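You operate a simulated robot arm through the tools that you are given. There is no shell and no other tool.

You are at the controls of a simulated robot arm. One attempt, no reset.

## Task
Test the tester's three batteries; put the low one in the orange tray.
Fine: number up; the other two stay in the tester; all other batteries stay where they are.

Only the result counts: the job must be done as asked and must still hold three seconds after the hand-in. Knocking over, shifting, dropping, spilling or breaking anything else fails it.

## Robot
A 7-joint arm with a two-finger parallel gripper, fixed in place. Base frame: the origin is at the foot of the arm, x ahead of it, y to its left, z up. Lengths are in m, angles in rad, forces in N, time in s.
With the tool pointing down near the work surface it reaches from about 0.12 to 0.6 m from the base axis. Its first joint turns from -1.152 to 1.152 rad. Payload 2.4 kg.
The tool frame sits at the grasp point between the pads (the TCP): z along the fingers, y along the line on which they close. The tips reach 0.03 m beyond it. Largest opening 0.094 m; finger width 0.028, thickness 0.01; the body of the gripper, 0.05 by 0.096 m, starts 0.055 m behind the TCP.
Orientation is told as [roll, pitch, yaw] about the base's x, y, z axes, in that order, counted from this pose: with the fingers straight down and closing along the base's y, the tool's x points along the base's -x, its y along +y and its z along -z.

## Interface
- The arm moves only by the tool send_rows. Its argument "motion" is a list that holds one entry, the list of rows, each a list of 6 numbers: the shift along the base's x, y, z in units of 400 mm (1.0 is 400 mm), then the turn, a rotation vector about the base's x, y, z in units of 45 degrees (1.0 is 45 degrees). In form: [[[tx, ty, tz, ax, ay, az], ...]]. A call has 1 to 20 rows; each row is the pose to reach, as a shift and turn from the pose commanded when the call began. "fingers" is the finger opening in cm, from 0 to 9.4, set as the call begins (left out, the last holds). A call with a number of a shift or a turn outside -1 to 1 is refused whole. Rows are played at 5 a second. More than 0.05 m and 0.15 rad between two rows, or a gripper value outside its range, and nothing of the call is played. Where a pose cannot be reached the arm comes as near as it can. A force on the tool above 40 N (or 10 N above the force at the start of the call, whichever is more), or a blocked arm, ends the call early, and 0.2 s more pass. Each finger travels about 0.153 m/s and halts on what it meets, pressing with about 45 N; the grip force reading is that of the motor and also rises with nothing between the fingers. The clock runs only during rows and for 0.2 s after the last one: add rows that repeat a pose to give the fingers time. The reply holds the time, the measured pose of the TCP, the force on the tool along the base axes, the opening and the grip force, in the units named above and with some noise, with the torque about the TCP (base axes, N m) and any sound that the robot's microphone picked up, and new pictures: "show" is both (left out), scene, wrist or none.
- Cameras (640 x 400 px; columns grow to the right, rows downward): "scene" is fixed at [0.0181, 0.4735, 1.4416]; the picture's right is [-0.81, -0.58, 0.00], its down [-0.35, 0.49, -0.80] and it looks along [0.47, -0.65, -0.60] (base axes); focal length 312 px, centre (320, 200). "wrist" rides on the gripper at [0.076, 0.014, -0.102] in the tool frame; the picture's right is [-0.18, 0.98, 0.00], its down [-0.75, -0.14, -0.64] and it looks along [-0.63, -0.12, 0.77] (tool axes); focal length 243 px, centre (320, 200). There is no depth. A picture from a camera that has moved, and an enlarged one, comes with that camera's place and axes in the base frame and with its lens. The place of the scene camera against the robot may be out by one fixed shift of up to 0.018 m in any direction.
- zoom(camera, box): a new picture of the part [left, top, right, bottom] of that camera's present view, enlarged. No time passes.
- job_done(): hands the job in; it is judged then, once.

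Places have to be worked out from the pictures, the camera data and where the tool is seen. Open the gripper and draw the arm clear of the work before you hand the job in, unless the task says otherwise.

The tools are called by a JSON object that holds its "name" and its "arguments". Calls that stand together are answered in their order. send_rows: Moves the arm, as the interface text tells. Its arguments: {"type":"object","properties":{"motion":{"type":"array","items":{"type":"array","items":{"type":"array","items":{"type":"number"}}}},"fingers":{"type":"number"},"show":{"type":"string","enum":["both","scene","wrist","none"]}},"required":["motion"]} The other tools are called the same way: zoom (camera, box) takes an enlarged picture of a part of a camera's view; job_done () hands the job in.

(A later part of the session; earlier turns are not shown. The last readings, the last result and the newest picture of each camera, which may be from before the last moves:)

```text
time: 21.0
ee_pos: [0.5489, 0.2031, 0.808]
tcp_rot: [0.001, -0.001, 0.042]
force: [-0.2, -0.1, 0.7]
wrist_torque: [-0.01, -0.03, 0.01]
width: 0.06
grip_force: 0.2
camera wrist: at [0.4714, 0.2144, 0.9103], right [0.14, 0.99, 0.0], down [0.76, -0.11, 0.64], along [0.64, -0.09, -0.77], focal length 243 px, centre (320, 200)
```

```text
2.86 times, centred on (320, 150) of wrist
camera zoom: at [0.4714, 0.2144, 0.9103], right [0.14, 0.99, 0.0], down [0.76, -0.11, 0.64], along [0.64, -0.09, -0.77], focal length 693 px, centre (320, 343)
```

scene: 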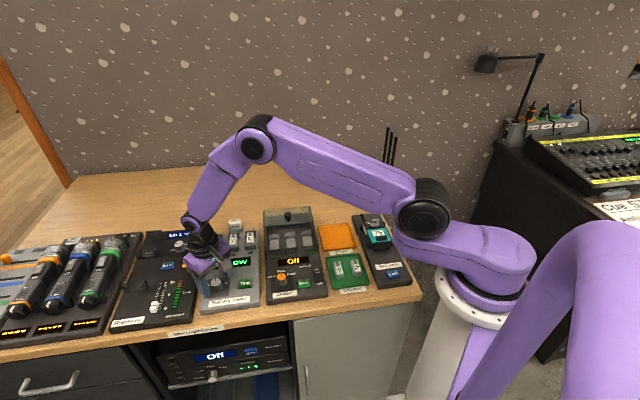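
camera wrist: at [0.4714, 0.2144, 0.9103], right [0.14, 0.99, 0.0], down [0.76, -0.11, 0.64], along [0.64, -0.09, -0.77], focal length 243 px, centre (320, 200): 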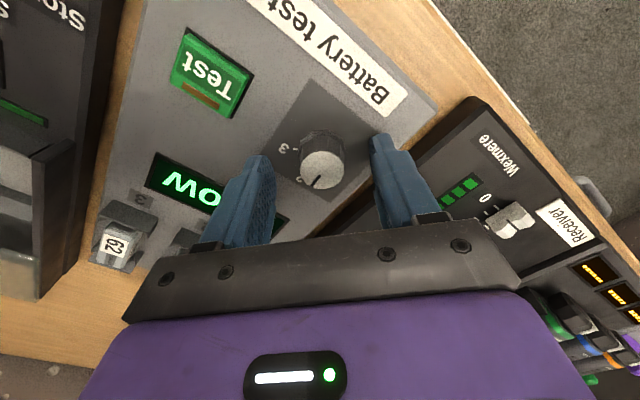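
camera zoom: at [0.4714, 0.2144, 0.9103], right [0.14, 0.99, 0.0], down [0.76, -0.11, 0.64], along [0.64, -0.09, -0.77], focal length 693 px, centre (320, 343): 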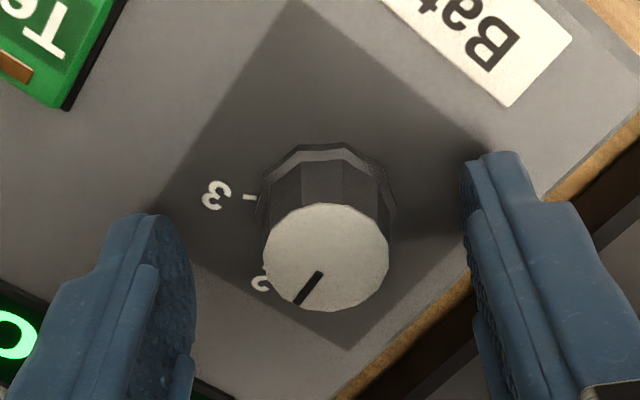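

The knob is about 1.2 mm off towards +y. I'll shift onto it first and then close.

{"name": "send_rows", "arguments": {"motion": [[[0, 0.003, 0, 0, 0, 0], [0, 0.003, 0, 0, 0, 0]]], "fingers": 6, "show": "none"}}

{"name": "send_rows", "arguments": {"motion": [[[0, 0, 0, 0, 0, 0], [0, 0, 0, 0, 0, 0], [0, 0, 0, 0, 0, 0]]], "fingers": 2.0, "show": "wrist"}}

```text
time: 21.6
ee_pos: [0.5484, 0.2041, 0.8079]
tcp_rot: [-0.001, -0.001, 0.043]
force: [0.3, 0.1, 0.1]
wrist_torque: [0.01, -0.03, -0.02]
width: 0.0599
grip_force: 0.0
```

```text
time: 22.4
ee_pos: [0.5489, 0.2057, 0.8087]
tcp_rot: [0.0, -0.001, 0.041]
force: [0.0, 1.1, 0.4]
wrist_torque: [0.03, 0.08, 0.0]
width: 0.0263
grip_force: 44.8
camera wrist: at [0.4712, 0.2159, 0.9105], right [0.14, 0.99, 0.0], down [0.76, -0.11, 0.64], along [0.64, -0.09, -0.77], focal length 243 px, centre (320, 200)
```

wrist: 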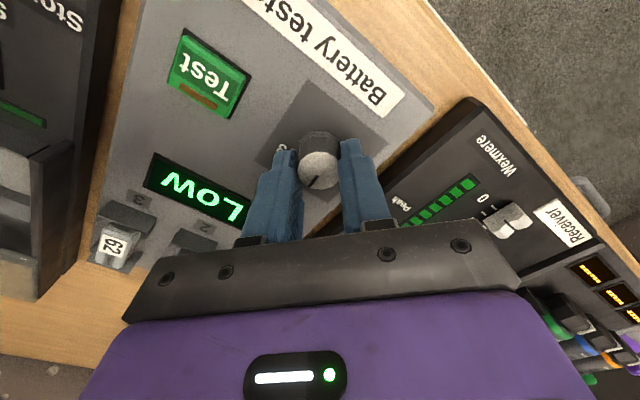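

It's gripped with almost no side load. Now I turn it clockwise 45°, then the remaining roughly 11°.

{"name": "send_rows", "arguments": {"motion": [[[0, 0, 0, 0, 0, -0.125], [0, 0, 0, 0, 0, -0.25], [0, 0, 0, 0, 0, -0.375], [0, 0, 0, 0, 0, -0.5], [0, 0, 0, 0, 0, -0.625], [0, 0, 0, 0, 0, -0.75], [0, 0, 0, 0, 0, -0.875], [0, 0, 0, 0, 0, -1.0]]], "fingers": 2.0, "show": "none"}}

{"name": "send_rows", "arguments": {"motion": [[[0, 0, 0, 0, 0, -0.08], [0, 0, 0, 0, 0, -0.16], [0, 0, 0, 0, 0, -0.24], [0, 0, 0, 0, 0, -0.24]]], "fingers": 2.0, "show": "none"}}

{"name": "send_rows", "arguments": {"motion": [[[0, 0, 0, 0, 0, 0], [0, 0, 0, 0, 0, 0]]], "fingers": 6, "show": "both"}}

{"name": "zoom", "arguments": {"camera": "wrist", "box": [240, 80, 400, 220]}}

{"name": "zoom", "arguments": {"camera": "scene", "box": [170, 230, 270, 310]}}

```text
time: 24.2
ee_pos: [0.548, 0.2039, 0.8086]
tcp_rot: [-0.002, 0.0, -0.748]
force: [1.9, -15.3, 5.7]
wrist_torque: [-1.1, -0.76, 0.01]
width: 0.0262
grip_force: 45.3
```

```text
time: 25.2
ee_pos: [0.548, 0.2037, 0.8079]
tcp_rot: [-0.004, -0.002, -0.936]
force: [-6.5, -23.2, 24.9]
wrist_torque: [-0.76, 0.32, 0.0]
width: 0.026
grip_force: 45.8
```

```text
time: 25.8
ee_pos: [0.5476, 0.2077, 0.807]
tcp_rot: [0.001, -0.001, -0.93]
force: [-0.6, 0.1, 0.3]
wrist_torque: [0.02, 0.03, -0.03]
width: 0.06
grip_force: 0.0
camera wrist: at [0.5129, 0.2768, 0.9096], right [0.9, 0.44, 0.0], down [0.34, -0.69, 0.64], along [0.28, -0.58, -0.77], focal length 243 px, centre (320, 200)
```

scene: 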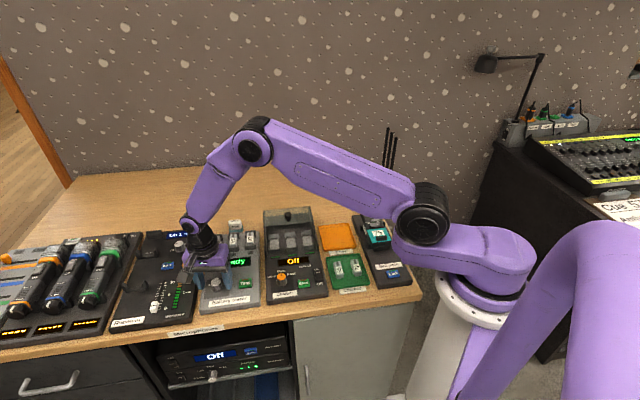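
wrist: 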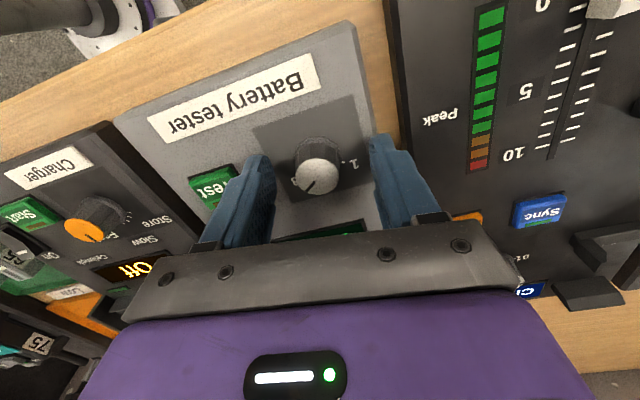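

```text
2.86 times, centred on (320, 150) of wrist
camera zoom: at [0.5129, 0.2768, 0.9096], right [0.9, 0.44, 0.0], down [0.34, -0.69, 0.64], along [0.28, -0.58, -0.77], focal length 693 px, centre (320, 343)
```

zoom: 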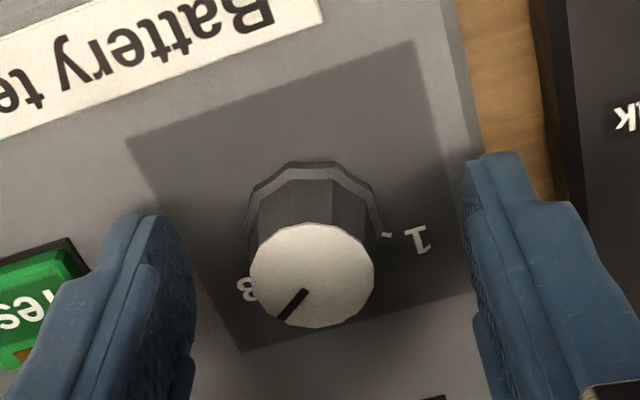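

```text
5.00 times, centred on (220, 270) of scene
camera zoom: at [0.0181, 0.4735, 1.4416], right [-0.81, -0.58, 0.0], down [-0.35, 0.49, -0.8], along [0.47, -0.65, -0.6], focal length 1562 px, centre (820, -150)
```

zoom: 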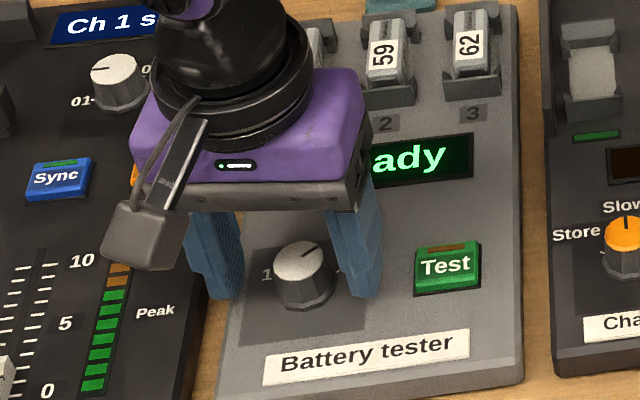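

The pointer is at 3 (computed angle -99.5°, against the 3 mark at about -100°) and the display is back to "Ready". I'll lift clear, return over the Test button and press.

{"name": "send_rows", "arguments": {"motion": [[[0, 0, 0.075, 0, 0, 0], [0, 0, 0.15, 0, 0, 0], [-0.065, -0.065, 0.15, 0, 0, 0.12], [-0.13, -0.1305, 0.15, 0, 0, 0.24], [-0.13, -0.1305, 0.15, 0, 0, 0.24]]], "fingers": 6, "show": "wrist"}}

{"name": "send_rows", "arguments": {"motion": [[[0, 0, 0, 0, 0, 0], [0, 0, 0, 0, 0, 0], [0, 0, -0.06, 0, 0, 0], [0, 0, -0.12, 0, 0, 0], [0, 0, -0.143, 0, 0, 0], [0, 0, -0.148, 0, 0, 0], [0, 0, -0.153, 0, 0, 0], [0, 0, -0.158, 0, 0, 0], [0, 0, -0.163, 0, 0, 0], [0, 0, -0.163, 0, 0, 0], [0, 0, -0.12, 0, 0, 0], [0, 0, -0.03, 0, 0, 0], [0, 0, 0.07, 0, 0, 0], [-0.03, 0.03, 0.12, 0, 0, 0], [-0.03, 0.03, 0.12, 0, 0, 0]]], "fingers": 0, "show": "both"}}

{"name": "zoom", "arguments": {"camera": "scene", "box": [195, 220, 275, 310]}}

```text
time: 27.0
ee_pos: [0.4969, 0.1555, 0.8674]
tcp_rot: [-0.001, -0.001, -0.741]
force: [0.1, 0.0, -0.2]
wrist_torque: [-0.03, 0.03, 0.03]
width: 0.0602
grip_force: 0.1
camera wrist: at [0.449, 0.2165, 0.9692], right [0.8, 0.6, 0.0], down [0.46, -0.61, 0.64], along [0.39, -0.51, -0.77], focal length 243 px, centre (320, 200)
```

wrist: 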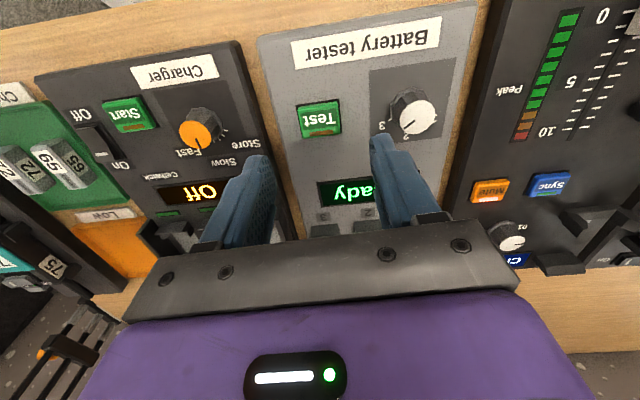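

```text
time: 30.2
ee_pos: [0.4839, 0.1643, 0.916]
tcp_rot: [0.001, 0.0, -0.745]
force: [0.9, -1.1, 0.2]
wrist_torque: [0.0, 0.04, 0.01]
width: 0.0001
grip_force: 32.8
heard: click
camera wrist: at [0.4371, 0.2274, 1.0187], right [0.8, 0.6, 0.0], down [0.46, -0.61, 0.64], along [0.38, -0.51, -0.77], focal length 243 px, centre (320, 200)
```

scene: 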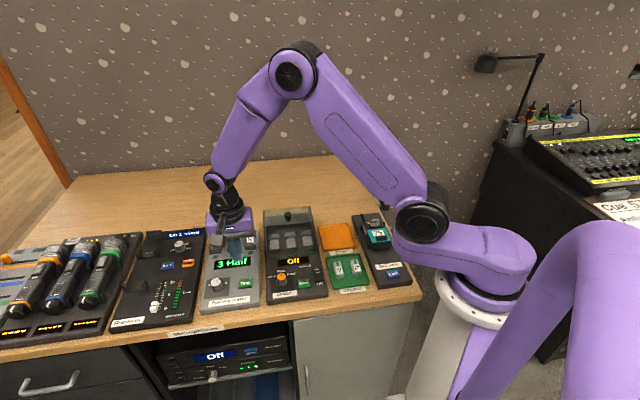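
wrist: 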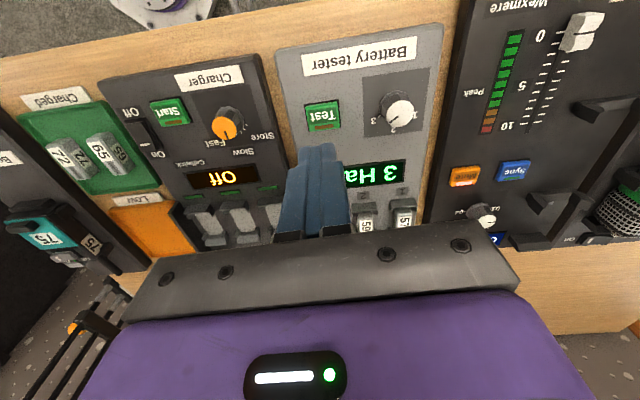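

```text
4.44 times, centred on (235, 265) of scene
camera zoom: at [0.0181, 0.4735, 1.4416], right [-0.81, -0.58, 0.0], down [-0.35, 0.49, -0.8], along [0.47, -0.65, -0.6], focal length 1388 px, centre (698, -89)
```

zoom: 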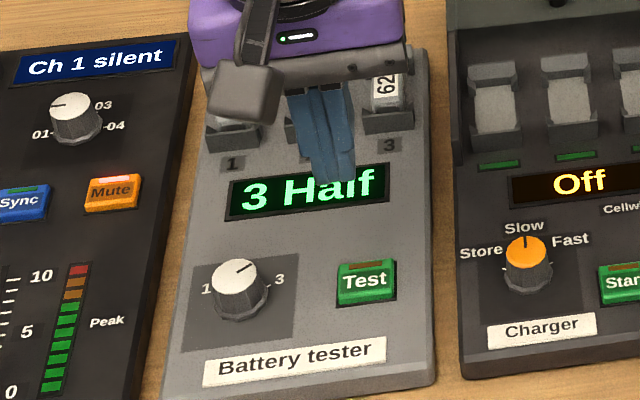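

Results: slot 1 Full, slot 2 Low, slot 3 Half. So battery 59 in the middle slot is the one to move. I'll go above slot 2 at a safe height with the fingers partly open and look at it.

{"name": "send_rows", "arguments": {"motion": [[[0.07, -0.045, 0, 0, 0, 0], [0.14, -0.09, 0, 0, 0, 0], [0.21, -0.135, 0, 0, 0, 0], [0.285, -0.18, -0.02, 0, 0, 0], [0.357, -0.2225, -0.04, 0, 0, 0], [0.357, -0.2225, -0.04, 0, 0, 0]]], "fingers": 4.4, "show": "both"}}

{"name": "zoom", "arguments": {"camera": "wrist", "box": [230, 60, 430, 200]}}

{"name": "zoom", "arguments": {"camera": "scene", "box": [190, 190, 280, 270]}}

```text
time: 31.6
ee_pos: [0.6279, 0.0778, 0.8984]
tcp_rot: [-0.001, -0.001, -0.743]
force: [0.0, 0.9, 0.1]
wrist_torque: [-0.03, -0.02, 0.0]
width: 0.044
grip_force: 0.0
camera wrist: at [0.5803, 0.1396, 1.0013], right [0.8, 0.6, 0.0], down [0.46, -0.61, 0.64], along [0.38, -0.51, -0.77], focal length 243 px, centre (320, 200)
```

scene: 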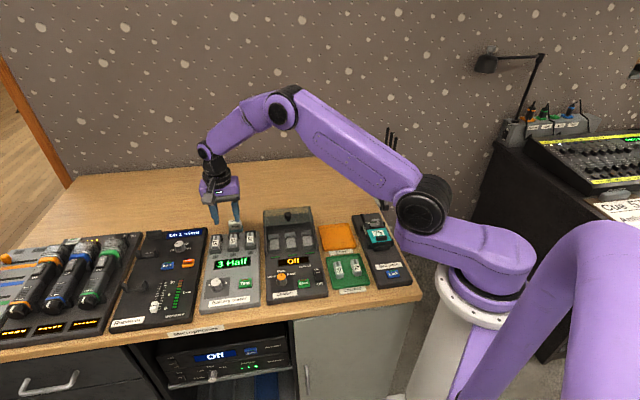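
wrist: 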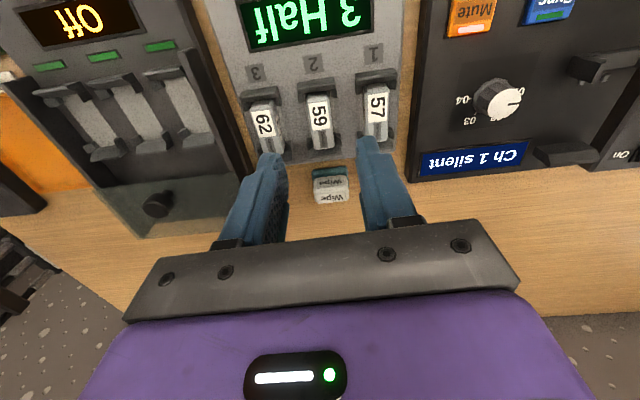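

```text
2.86 times, centred on (330, 130) of wrist
camera zoom: at [0.5803, 0.1396, 1.0013], right [0.8, 0.6, 0.0], down [0.46, -0.61, 0.64], along [0.38, -0.51, -0.77], focal length 693 px, centre (291, 400)
```

zoom: 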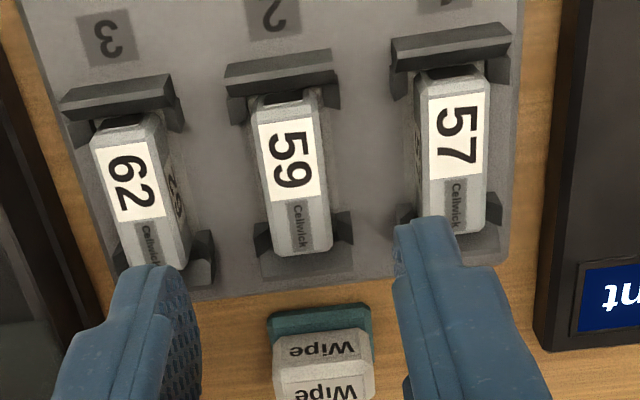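

```text
5.00 times, centred on (235, 230) of scene
camera zoom: at [0.0181, 0.4735, 1.4416], right [-0.81, -0.58, 0.0], down [-0.35, 0.49, -0.8], along [0.47, -0.65, -0.6], focal length 1562 px, centre (745, 50)
```

zoom: 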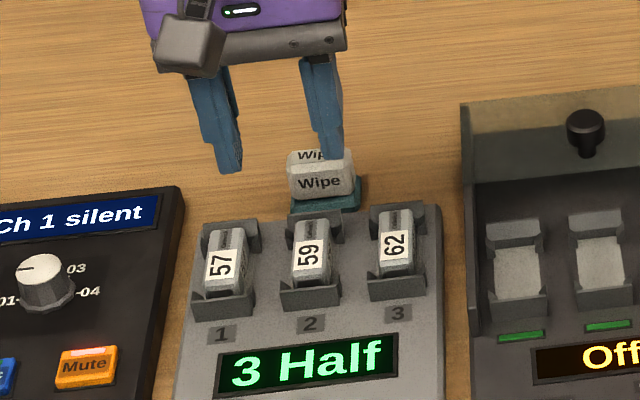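

The reach is fine here. Battery 59's top is at about z 0.781, with its centre about 14 mm further toward the back of the tester than the TCP. I'll move over it, lower 5 cm (tips still about 4 cm above) and look closely at the clips.

{"name": "send_rows", "arguments": {"motion": [[[0.0245, -0.026, -0.04, 0, 0, 0], [0.0245, -0.026, -0.09, 0, 0, 0], [0.0245, -0.026, -0.125, 0, 0, 0], [0.0245, -0.026, -0.125, 0, 0, 0]]], "fingers": 4.4, "show": "both"}}

{"name": "zoom", "arguments": {"camera": "wrist", "box": [240, 90, 400, 190]}}

{"name": "zoom", "arguments": {"camera": "scene", "box": [190, 200, 280, 270]}}

```text
time: 32.6
ee_pos: [0.6367, 0.0696, 0.8495]
tcp_rot: [0.0, 0.0, -0.743]
force: [-0.1, -0.1, 0.0]
wrist_torque: [-0.01, 0.03, 0.01]
width: 0.0442
grip_force: 0.0
camera wrist: at [0.5896, 0.1308, 0.9526], right [0.8, 0.6, 0.0], down [0.46, -0.61, 0.64], along [0.39, -0.51, -0.77], focal length 243 px, centre (320, 200)
```

scene: 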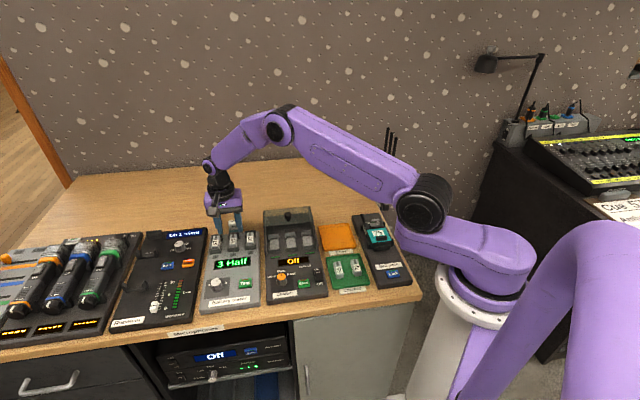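
wrist: 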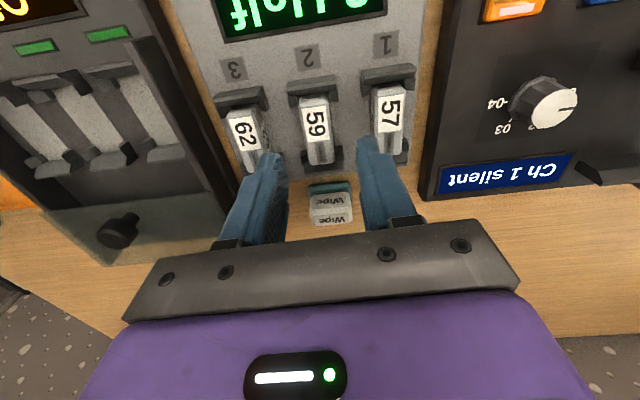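

```text
4.00 times, centred on (320, 140) of wrist
camera zoom: at [0.5896, 0.1308, 0.9526], right [0.8, 0.6, 0.0], down [0.46, -0.61, 0.64], along [0.39, -0.51, -0.77], focal length 970 px, centre (320, 440)
```

zoom: 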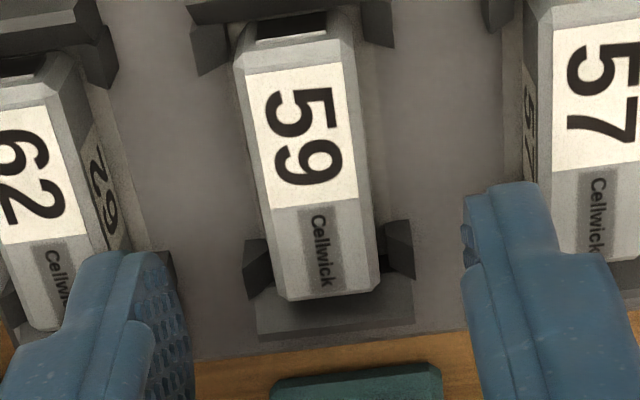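

```text
5.71 times, centred on (235, 235) of scene
camera zoom: at [0.0181, 0.4735, 1.4416], right [-0.81, -0.58, 0.0], down [-0.35, 0.49, -0.8], along [0.47, -0.65, -0.6], focal length 1785 px, centre (806, 0)
```

zoom: 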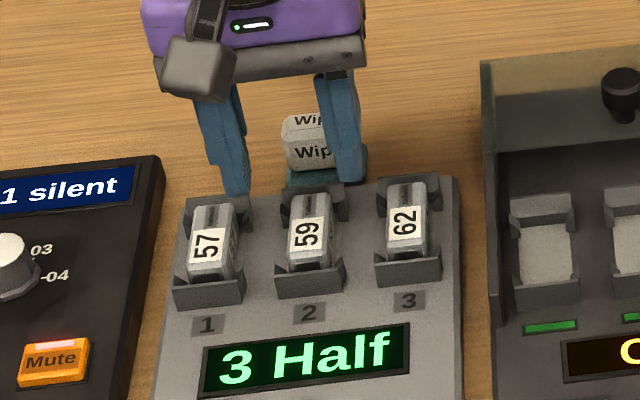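

Battery 59 sits in end clips with a gap of about 34 mm between the clip ears, enough for the 28 mm wide fingers. I'll shift about 2 mm towards slot 3, trim the yaw by -1.9°, lower to tips at z ≈ 0.795 and check again.

{"name": "send_rows", "arguments": {"motion": [[[-0.004, -0.004, -0.03, 0, 0, -0.042], [-0.004, -0.004, -0.06, 0, 0, -0.042], [-0.004, -0.004, -0.06, 0, 0, -0.042]]], "fingers": 4.4, "show": "both"}}

{"name": "zoom", "arguments": {"camera": "wrist", "box": [240, 100, 400, 200]}}

{"name": "zoom", "arguments": {"camera": "scene", "box": [195, 205, 275, 265]}}

```text
time: 33.4
ee_pos: [0.6347, 0.0655, 0.8262]
tcp_rot: [-0.001, 0.001, -0.777]
force: [0.6, -0.4, -0.1]
wrist_torque: [-0.01, -0.04, 0.03]
width: 0.0441
grip_force: 0.1
camera wrist: at [0.5893, 0.1294, 0.9282], right [0.82, 0.57, 0.0], down [0.44, -0.63, 0.64], along [0.37, -0.53, -0.77], focal length 243 px, centre (320, 200)
```

scene: 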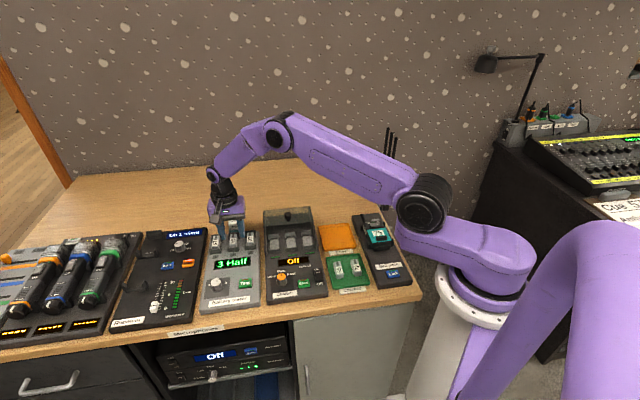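
wrist: 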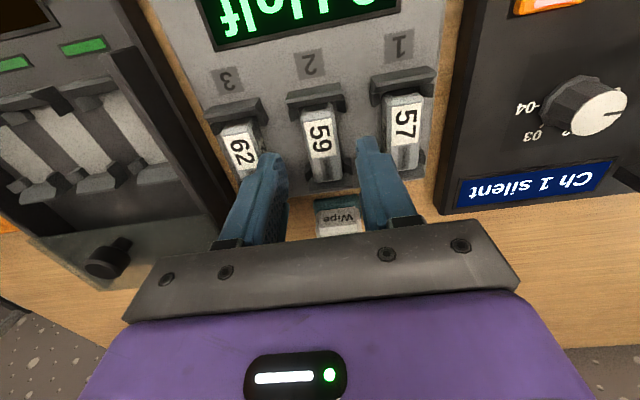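

```text
4.00 times, centred on (320, 150) of wrist
camera zoom: at [0.5893, 0.1294, 0.9282], right [0.82, 0.57, 0.0], down [0.44, -0.63, 0.64], along [0.37, -0.53, -0.77], focal length 970 px, centre (320, 400)
```

zoom: 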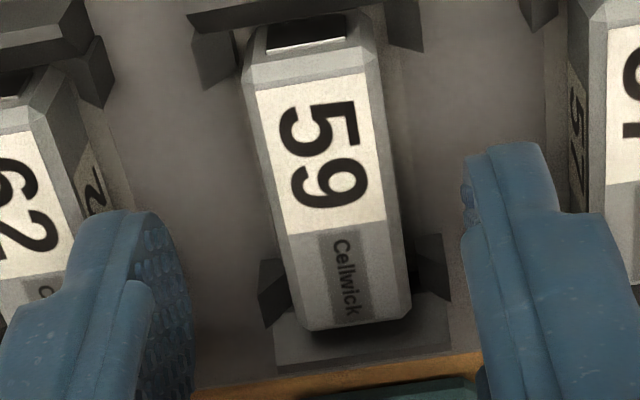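

```text
6.67 times, centred on (235, 235) of scene
camera zoom: at [0.0181, 0.4735, 1.4416], right [-0.81, -0.58, 0.0], down [-0.35, 0.49, -0.8], along [0.47, -0.65, -0.6], focal length 2082 px, centre (887, -33)
```

zoom: 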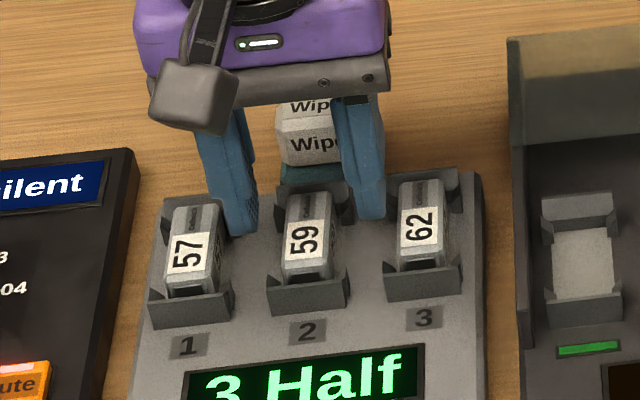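

The battery is about 2.2 mm towards slot 1, and the ear gap is centred about 1.5 mm towards the front, relative to the TCP. I'll correct both, trim the yaw and step down another 1 cm, staying above the battery top.

{"name": "send_rows", "arguments": {"motion": [[[0.001, 0.0065, -0.01, 0, 0, -0.018], [0.001, 0.0065, -0.025, 0, 0, -0.018], [0.001, 0.0065, -0.025, 0, 0, -0.018]]], "fingers": 4.4, "show": "wrist"}}

{"name": "zoom", "arguments": {"camera": "wrist", "box": [240, 100, 400, 200]}}

{"name": "zoom", "arguments": {"camera": "scene", "box": [200, 210, 270, 260]}}

```text
time: 34.2
ee_pos: [0.6358, 0.0687, 0.8157]
tcp_rot: [-0.002, 0.0, -0.792]
force: [0.0, -0.2, -0.7]
wrist_torque: [0.0, 0.01, -0.02]
width: 0.0439
grip_force: 0.1
camera wrist: at [0.5908, 0.1321, 0.9184], right [0.83, 0.56, 0.0], down [0.43, -0.63, 0.64], along [0.36, -0.53, -0.77], focal length 243 px, centre (320, 200)
```

wrist: 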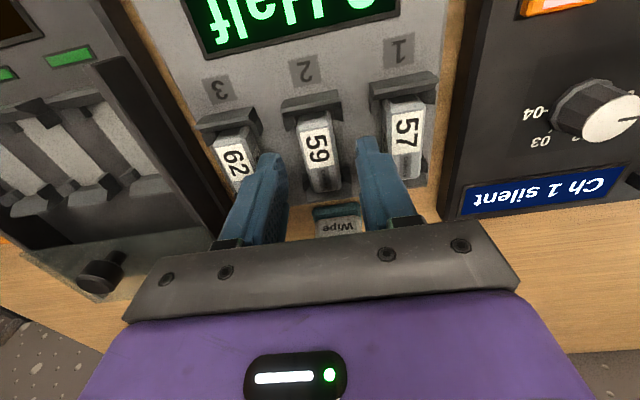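

```text
4.00 times, centred on (320, 150) of wrist
camera zoom: at [0.5908, 0.1321, 0.9184], right [0.83, 0.56, 0.0], down [0.43, -0.63, 0.64], along [0.36, -0.53, -0.77], focal length 970 px, centre (320, 400)
```

zoom: 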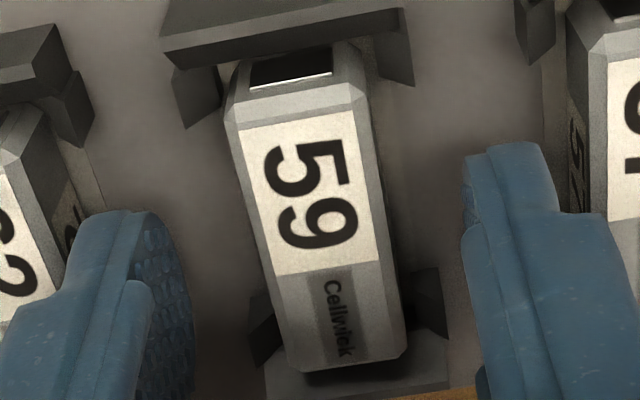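

```text
8.00 times, centred on (235, 235) of scene
camera zoom: at [0.0181, 0.4735, 1.4416], right [-0.81, -0.58, 0.0], down [-0.35, 0.49, -0.8], along [0.47, -0.65, -0.6], focal length 2499 px, centre (1000, -80)
```

zoom: 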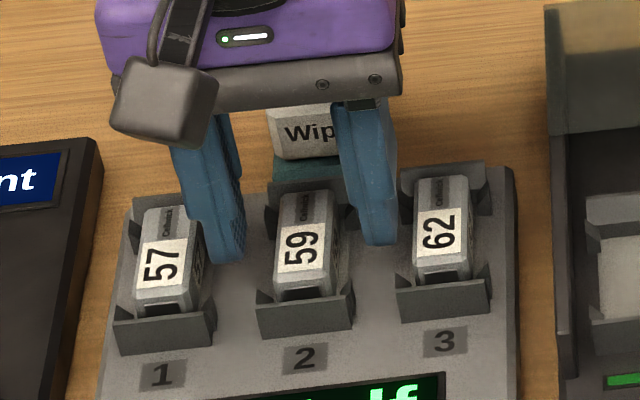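

The battery axis now lines up with the tool in both column and yaw, and the finger path fits between the clip ears. I'll descend slowly to tips at about z 0.772 and check the contact force.

{"name": "send_rows", "arguments": {"motion": [[[0.0018, -0.0018, -0.008, 0, 0, 0], [0.0018, -0.0018, -0.015, 0, 0, 0], [0.0018, -0.0018, -0.022, 0, 0, 0], [0.0018, -0.0018, -0.028, 0, 0, 0], [0.0018, -0.0018, -0.033, 0, 0, 0], [0.0018, -0.0018, -0.033, 0, 0, 0]]], "fingers": 4.4, "show": "wrist"}}

{"name": "zoom", "arguments": {"camera": "wrist", "box": [240, 110, 400, 210]}}

{"name": "zoom", "arguments": {"camera": "scene", "box": [200, 210, 270, 260]}}

```text
time: 35.6
ee_pos: [0.6364, 0.0665, 0.8015]
tcp_rot: [0.001, 0.0, -0.789]
force: [-0.8, -0.5, -0.6]
wrist_torque: [-0.02, 0.03, -0.03]
width: 0.0442
grip_force: 0.1
camera wrist: at [0.5915, 0.1307, 0.9048], right [0.83, 0.56, 0.0], down [0.43, -0.63, 0.64], along [0.36, -0.53, -0.77], focal length 243 px, centre (320, 200)
```

wrist: 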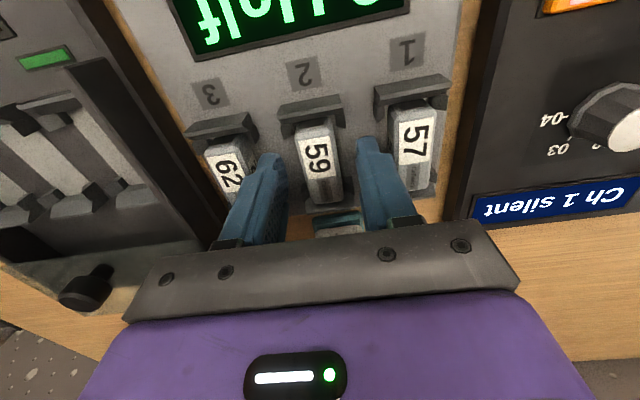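

```text
4.00 times, centred on (320, 160) of wrist
camera zoom: at [0.5915, 0.1307, 0.9048], right [0.83, 0.56, 0.0], down [0.43, -0.63, 0.64], along [0.36, -0.53, -0.77], focal length 970 px, centre (320, 360)
```

zoom: 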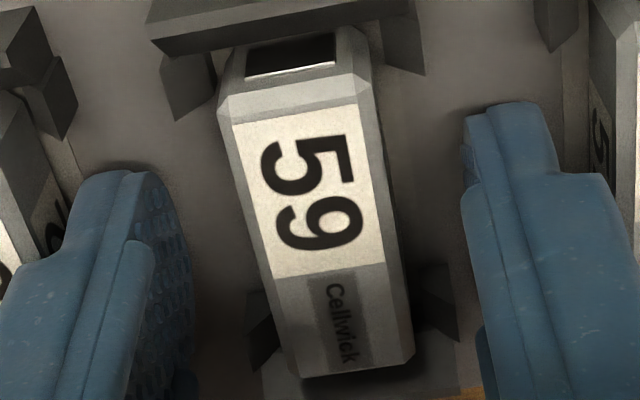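

```text
8.00 times, centred on (235, 235) of scene
camera zoom: at [0.0181, 0.4735, 1.4416], right [-0.81, -0.58, 0.0], down [-0.35, 0.49, -0.8], along [0.47, -0.65, -0.6], focal length 2499 px, centre (1000, -80)
```

zoom: 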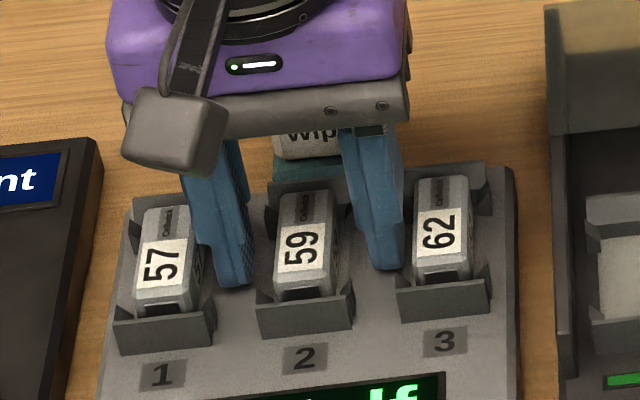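

There's no contact force with the tips at about z 0.772, and the battery is centred between the fingers to 0.2 mm. I'll go 3 mm lower for a firmer bite, then close.

{"name": "send_rows", "arguments": {"motion": [[[0, 0, -0.004, 0, 0, 0], [0, 0, -0.0075, 0, 0, 0], [0, 0, -0.0075, 0, 0, 0]]], "fingers": 4.4, "show": "none"}}

```text
time: 36.4
ee_pos: [0.637, 0.0672, 0.8024]
tcp_rot: [0.004, -0.001, -0.791]
force: [-7.6, 3.4, 34.0]
wrist_torque: [-0.36, 1.12, -0.32]
width: 0.0457
grip_force: 1.9
```

The force of 34 N, with its torque, places the contact under the slot-3-side finger, so it has touched the deck at tip z ≈ 0.772. I'll back off 4 mm straight away to unload it.

{"name": "send_rows", "arguments": {"motion": [[[0, 0, 0.01, 0, 0, 0], [0, 0, 0.01, 0, 0, 0]]], "fingers": 4.4, "show": "both"}}

{"name": "zoom", "arguments": {"camera": "wrist", "box": [200, 90, 440, 210]}}

{"name": "zoom", "arguments": {"camera": "scene", "box": [200, 210, 270, 260]}}

```text
time: 37.0
ee_pos: [0.6355, 0.067, 0.803]
tcp_rot: [-0.003, 0.001, -0.791]
force: [0.9, -0.4, 1.0]
wrist_torque: [-0.01, 0.01, -0.05]
width: 0.0445
grip_force: 0.2
camera wrist: at [0.5916, 0.1305, 0.9046], right [0.83, 0.56, 0.0], down [0.43, -0.63, 0.64], along [0.36, -0.53, -0.77], focal length 243 px, centre (320, 200)
```

scene: 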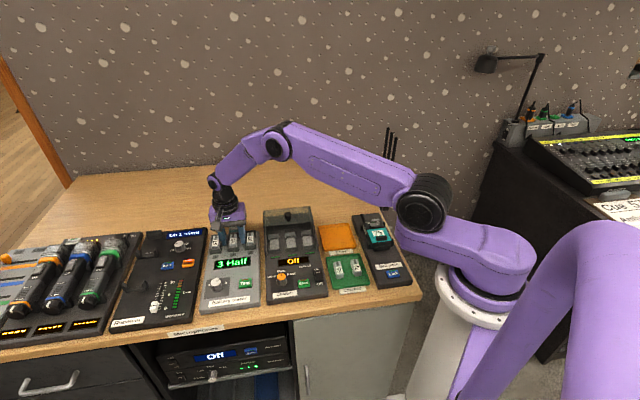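
wrist: 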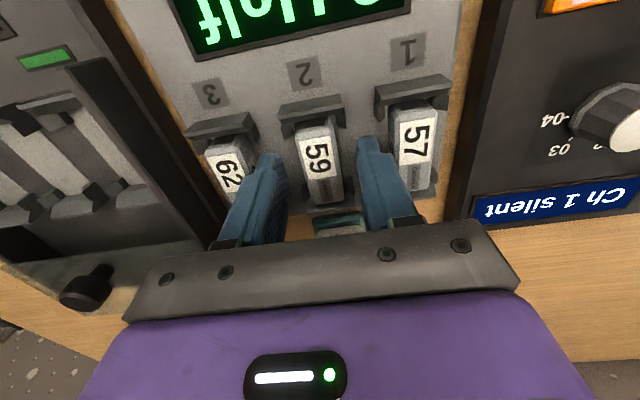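

```text
2.67 times, centred on (320, 150) of wrist
camera zoom: at [0.5916, 0.1305, 0.9046], right [0.83, 0.56, 0.0], down [0.43, -0.63, 0.64], along [0.36, -0.53, -0.77], focal length 647 px, centre (320, 333)
```

zoom: 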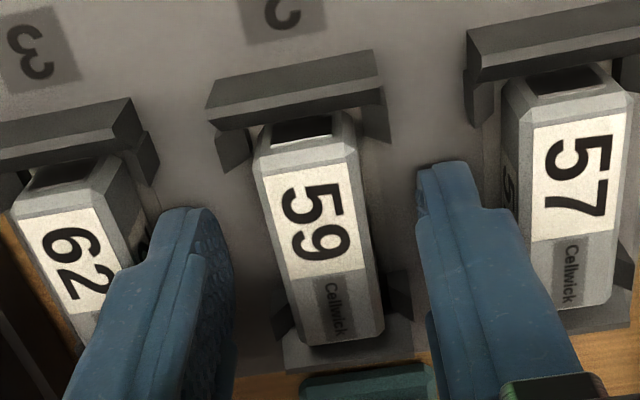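

```text
8.00 times, centred on (235, 235) of scene
camera zoom: at [0.0181, 0.4735, 1.4416], right [-0.81, -0.58, 0.0], down [-0.35, 0.49, -0.8], along [0.47, -0.65, -0.6], focal length 2499 px, centre (1000, -80)
```

zoom: 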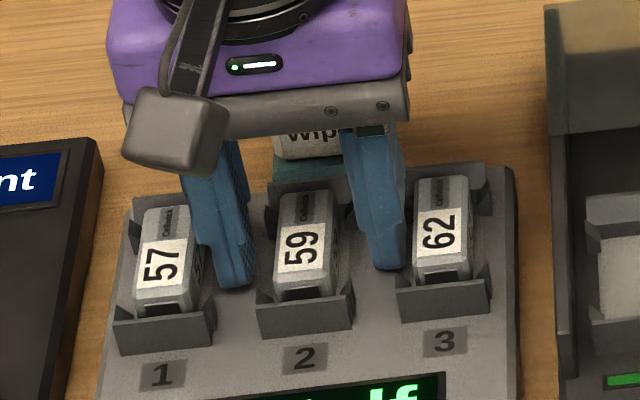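

The load is gone, and the fingers straddle battery 59 symmetrically with the tips about 1 mm above the deck. I'll close on it.

{"name": "send_rows", "arguments": {"motion": [[[0, 0, 0, 0, 0, 0], [0, 0, 0, 0, 0, 0], [0, 0, 0, 0, 0, 0]]], "fingers": 1.2, "show": "both"}}

{"name": "zoom", "arguments": {"camera": "wrist", "box": [240, 110, 400, 210]}}

{"name": "zoom", "arguments": {"camera": "scene", "box": [200, 210, 270, 260]}}

```text
time: 37.8
ee_pos: [0.6365, 0.0678, 0.8029]
tcp_rot: [-0.001, 0.0, -0.79]
force: [0.5, -0.3, 0.4]
wrist_torque: [0.0, 0.01, 0.0]
width: 0.0185
grip_force: 45.2
camera wrist: at [0.5921, 0.131, 0.9059], right [0.83, 0.56, 0.0], down [0.43, -0.63, 0.64], along [0.36, -0.53, -0.77], focal length 243 px, centre (320, 200)
```

scene: 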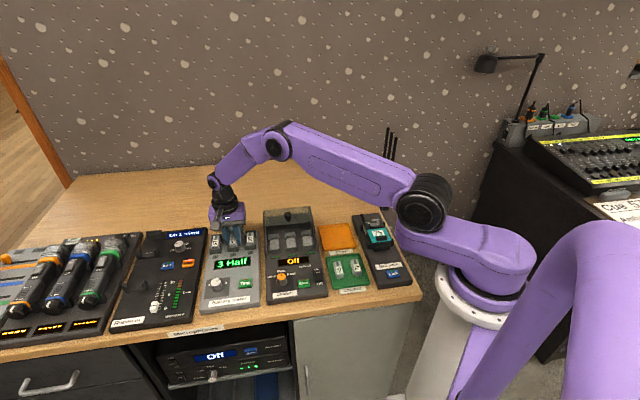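
wrist: 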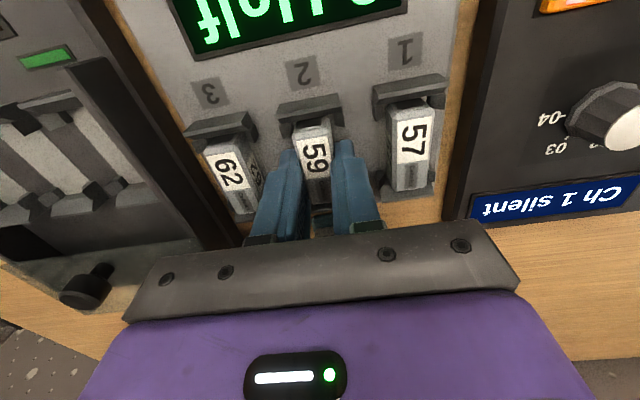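

```text
4.00 times, centred on (320, 160) of wrist
camera zoom: at [0.5921, 0.131, 0.9059], right [0.83, 0.56, 0.0], down [0.43, -0.63, 0.64], along [0.36, -0.53, -0.77], focal length 970 px, centre (320, 360)
```

zoom: 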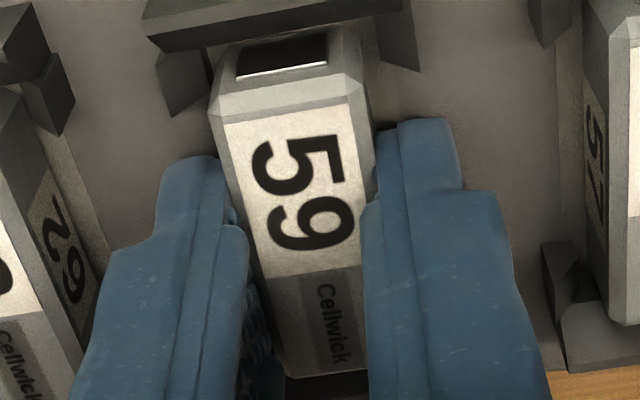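

```text
8.00 times, centred on (235, 235) of scene
camera zoom: at [0.0181, 0.4735, 1.4416], right [-0.81, -0.58, 0.0], down [-0.35, 0.49, -0.8], along [0.47, -0.65, -0.6], focal length 2499 px, centre (1000, -80)
```

zoom: 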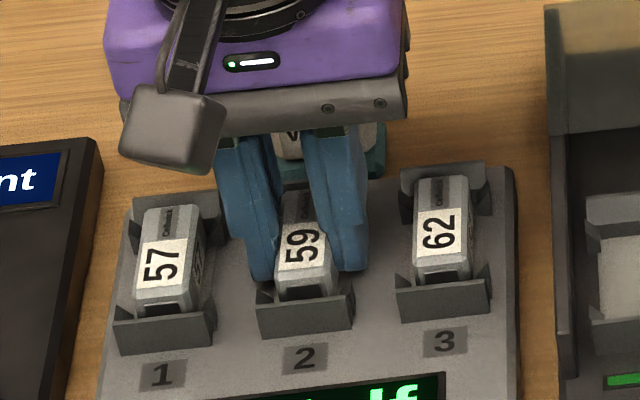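

It's gripped at 18.5 mm with 45 N and no side load. I'll lift straight up, slowly at first, to clear the clips.

{"name": "send_rows", "arguments": {"motion": [[[0, 0, 0.01, 0, 0, 0], [0, 0, 0.025, 0, 0, 0], [0, 0, 0.05, 0, 0, 0], [0, 0, 0.1, 0, 0, 0], [0, 0, 0.175, 0, 0, 0], [0, 0, 0.175, 0, 0, 0]]], "fingers": 1.2, "show": "both"}}

{"name": "zoom", "arguments": {"camera": "wrist", "box": [240, 70, 400, 210]}}

{"name": "zoom", "arguments": {"camera": "scene", "box": [190, 180, 280, 270]}}

```text
time: 39.2
ee_pos: [0.6367, 0.065, 0.8738]
tcp_rot: [0.0, -0.001, -0.791]
force: [0.7, 0.3, -0.1]
wrist_torque: [-0.03, 0.0, 0.04]
width: 0.0186
grip_force: 44.9
camera wrist: at [0.5926, 0.1293, 0.9757], right [0.83, 0.56, 0.0], down [0.43, -0.63, 0.64], along [0.36, -0.53, -0.77], focal length 243 px, centre (320, 200)
```

scene: 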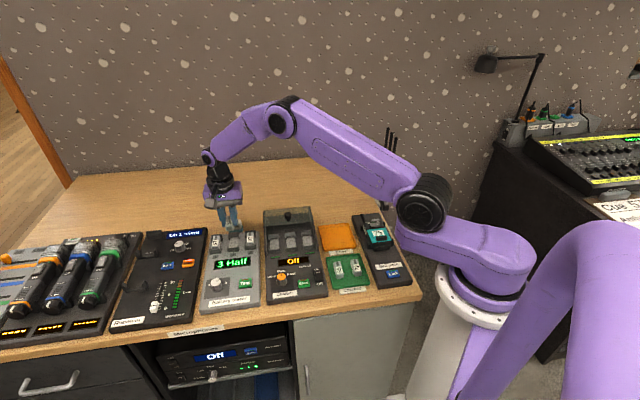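
wrist: 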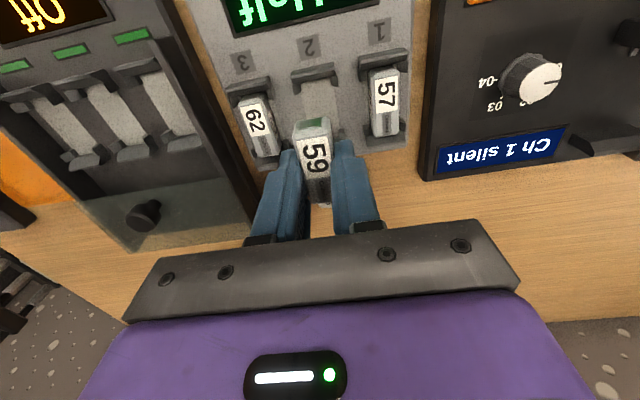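

```text
2.86 times, centred on (320, 140) of wrist
camera zoom: at [0.5926, 0.1293, 0.9757], right [0.83, 0.56, 0.0], down [0.43, -0.63, 0.64], along [0.36, -0.53, -0.77], focal length 693 px, centre (320, 371)
```

zoom: 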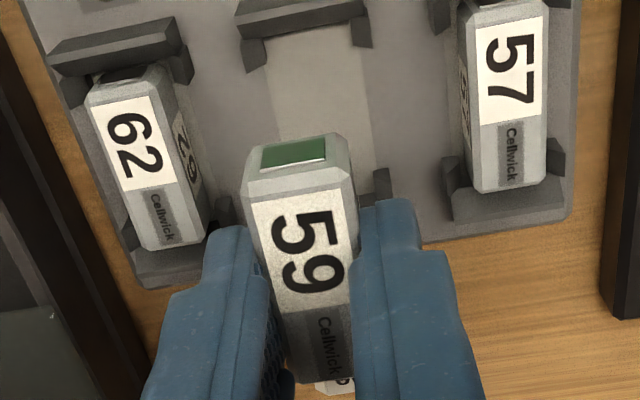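

```text
4.44 times, centred on (235, 225) of scene
camera zoom: at [0.0181, 0.4735, 1.4416], right [-0.81, -0.58, 0.0], down [-0.35, 0.49, -0.8], along [0.47, -0.65, -0.6], focal length 1388 px, centre (698, 89)
```

zoom: 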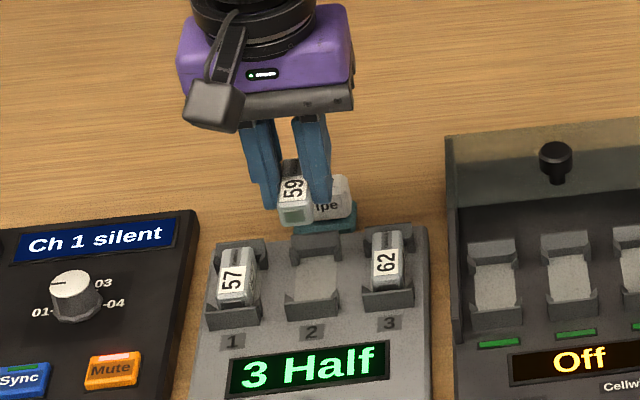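

Battery 59 is out and held level with its label up. I notice a greenish end face, so I'll zoom in on it and compare with other batteries, and measure the Low tray.

{"name": "zoom", "arguments": {"camera": "wrist", "box": [290, 105, 350, 155]}}

{"name": "zoom", "arguments": {"camera": "scene", "box": [240, 205, 265, 235]}}

{"name": "zoom", "arguments": {"camera": "scene", "box": [310, 215, 375, 300]}}

```text
8.00 times, centred on (320, 130) of wrist
camera zoom: at [0.5926, 0.1293, 0.9757], right [0.83, 0.56, 0.0], down [0.43, -0.63, 0.64], along [0.36, -0.53, -0.77], focal length 1941 px, centre (320, 760)
```

zoom: 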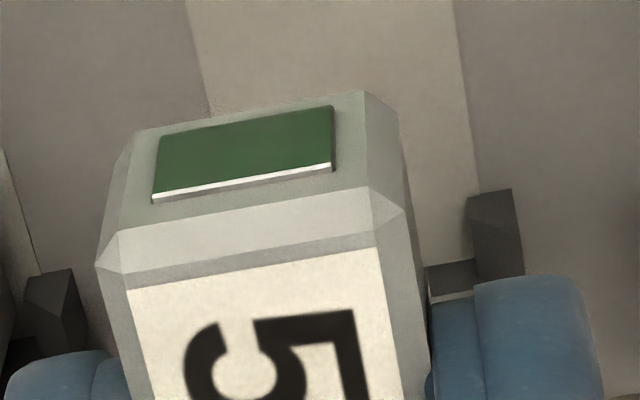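

```text
13.33 times, centred on (252, 220) of scene
camera zoom: at [0.0181, 0.4735, 1.4416], right [-0.81, -0.58, 0.0], down [-0.35, 0.49, -0.8], along [0.47, -0.65, -0.6], focal length 4165 px, centre (1220, -67)
```

zoom: 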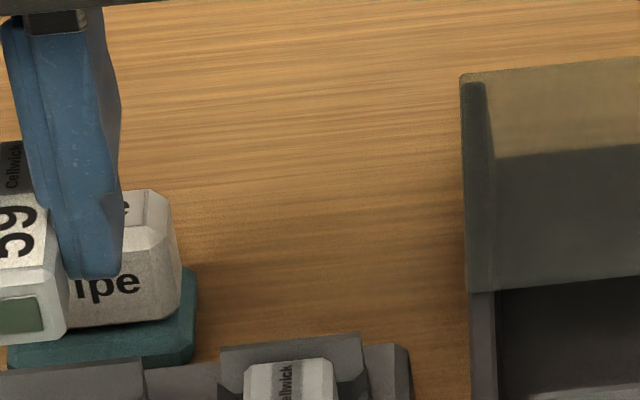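

```text
4.71 times, centred on (342, 258) of scene
camera zoom: at [0.0181, 0.4735, 1.4416], right [-0.81, -0.58, 0.0], down [-0.35, 0.49, -0.8], along [0.47, -0.65, -0.6], focal length 1470 px, centre (214, -71)
```

zoom: 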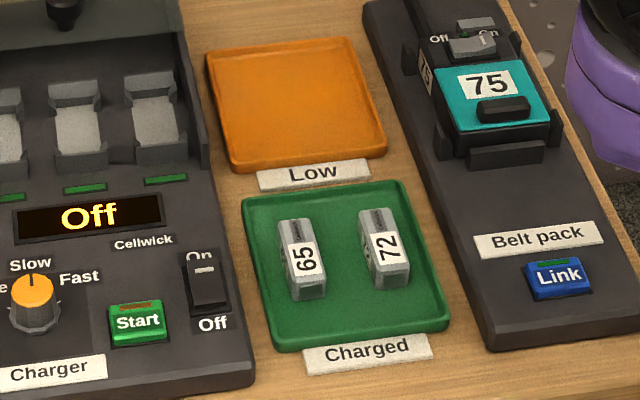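

I'll check the end faces of the other batteries in the Charged tray for comparison.

{"name": "zoom", "arguments": {"camera": "scene", "box": [332, 255, 362, 285]}}

{"name": "zoom", "arguments": {"camera": "scene", "box": [222, 205, 262, 235]}}

```text
13.33 times, centred on (347, 270) of scene
camera zoom: at [0.0181, 0.4735, 1.4416], right [-0.81, -0.58, 0.0], down [-0.35, 0.49, -0.8], along [0.47, -0.65, -0.6], focal length 4165 px, centre (-40, -733)
```

zoom: 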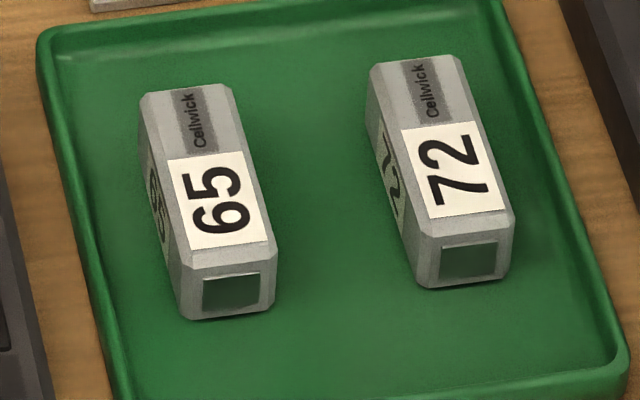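

```text
13.33 times, centred on (242, 220) of scene
camera zoom: at [0.0181, 0.4735, 1.4416], right [-0.81, -0.58, 0.0], down [-0.35, 0.49, -0.8], along [0.47, -0.65, -0.6], focal length 4165 px, centre (1360, -67)
```

zoom: 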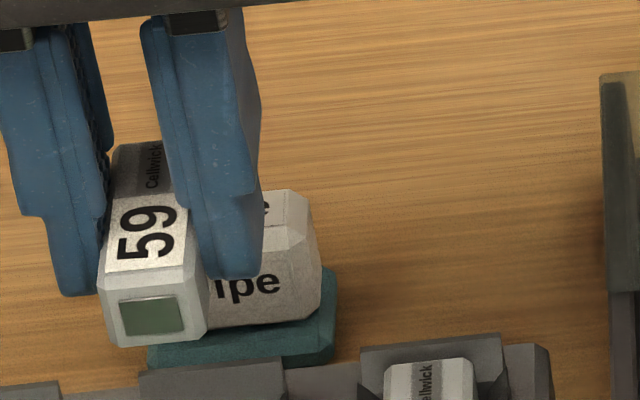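

All the batteries have the same dark-green end panel, so it's normal. The Low tray centre is about (0.407, -0.155), and the charger's open lid reaches roughly z 0.87. So I'll rise to z ≈ 0.98 first and then carry the battery over to the tray.

{"name": "send_rows", "arguments": {"motion": [[[0, 0, 0.1, 0, 0, 0], [0, 0, 0.2, 0, 0, 0], [0, 0, 0.275, 0, 0, 0], [-0.0715, -0.0694, 0.275, 0, 0, 0], [-0.143, -0.1388, 0.275, 0, 0, 0], [-0.2145, -0.2081, 0.275, 0, 0, 0], [-0.286, -0.2775, 0.275, 0, 0, 0], [-0.3575, -0.3469, 0.275, 0, 0, 0], [-0.429, -0.4163, 0.275, 0, 0, 0], [-0.5005, -0.4856, 0.275, 0, 0, 0], [-0.572, -0.555, 0.275, 0, 0, 0], [-0.572, -0.555, 0.275, 0, 0, 0]]], "fingers": 1.2, "show": "both"}}

{"name": "zoom", "arguments": {"camera": "wrist", "box": [200, 40, 440, 220]}}

{"name": "zoom", "arguments": {"camera": "scene", "box": [260, 150, 400, 290]}}

```text
time: 41.8
ee_pos: [0.4071, -0.1557, 0.9817]
tcp_rot: [0.0, 0.0, -0.789]
force: [1.0, 0.0, -0.8]
wrist_torque: [0.0, -0.01, 0.02]
width: 0.0187
grip_force: 44.7
camera wrist: at [0.363, -0.0921, 1.0839], right [0.83, 0.56, 0.0], down [0.43, -0.63, 0.64], along [0.36, -0.53, -0.77], focal length 243 px, centre (320, 200)
```

scene: 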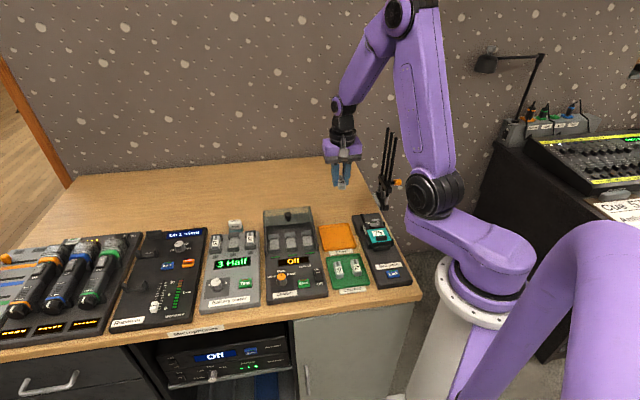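
wrist: 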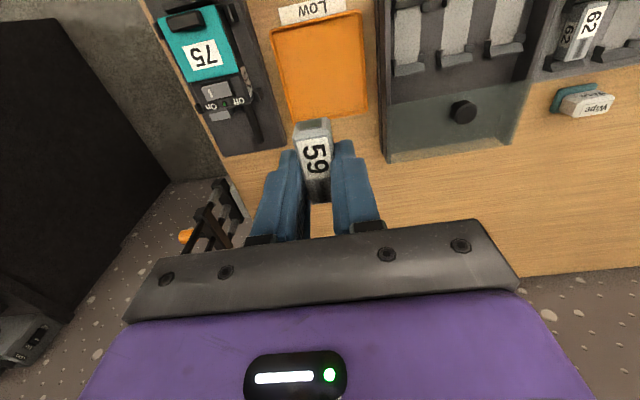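

```text
2.22 times, centred on (320, 130) of wrist
camera zoom: at [0.363, -0.0921, 1.0839], right [0.83, 0.56, 0.0], down [0.43, -0.63, 0.64], along [0.36, -0.53, -0.77], focal length 539 px, centre (320, 356)
```

zoom: 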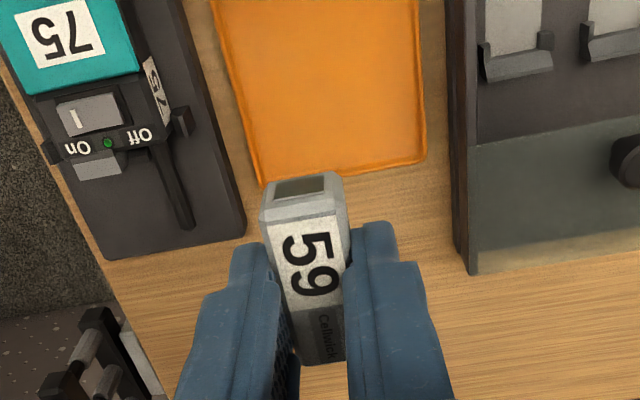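

```text
2.86 times, centred on (330, 220) of scene
camera zoom: at [0.0181, 0.4735, 1.4416], right [-0.81, -0.58, 0.0], down [-0.35, 0.49, -0.8], along [0.47, -0.65, -0.6], focal length 892 px, centre (291, 143)
```

zoom: 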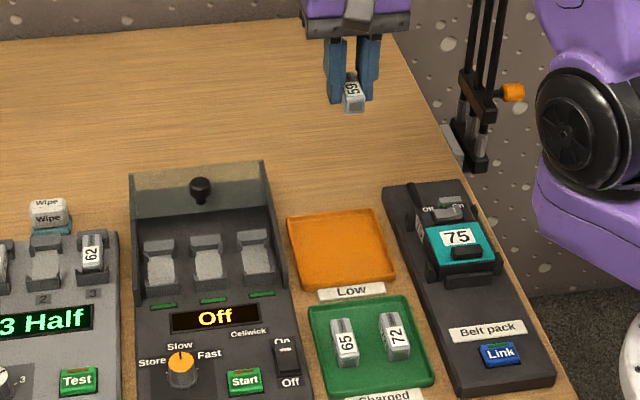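

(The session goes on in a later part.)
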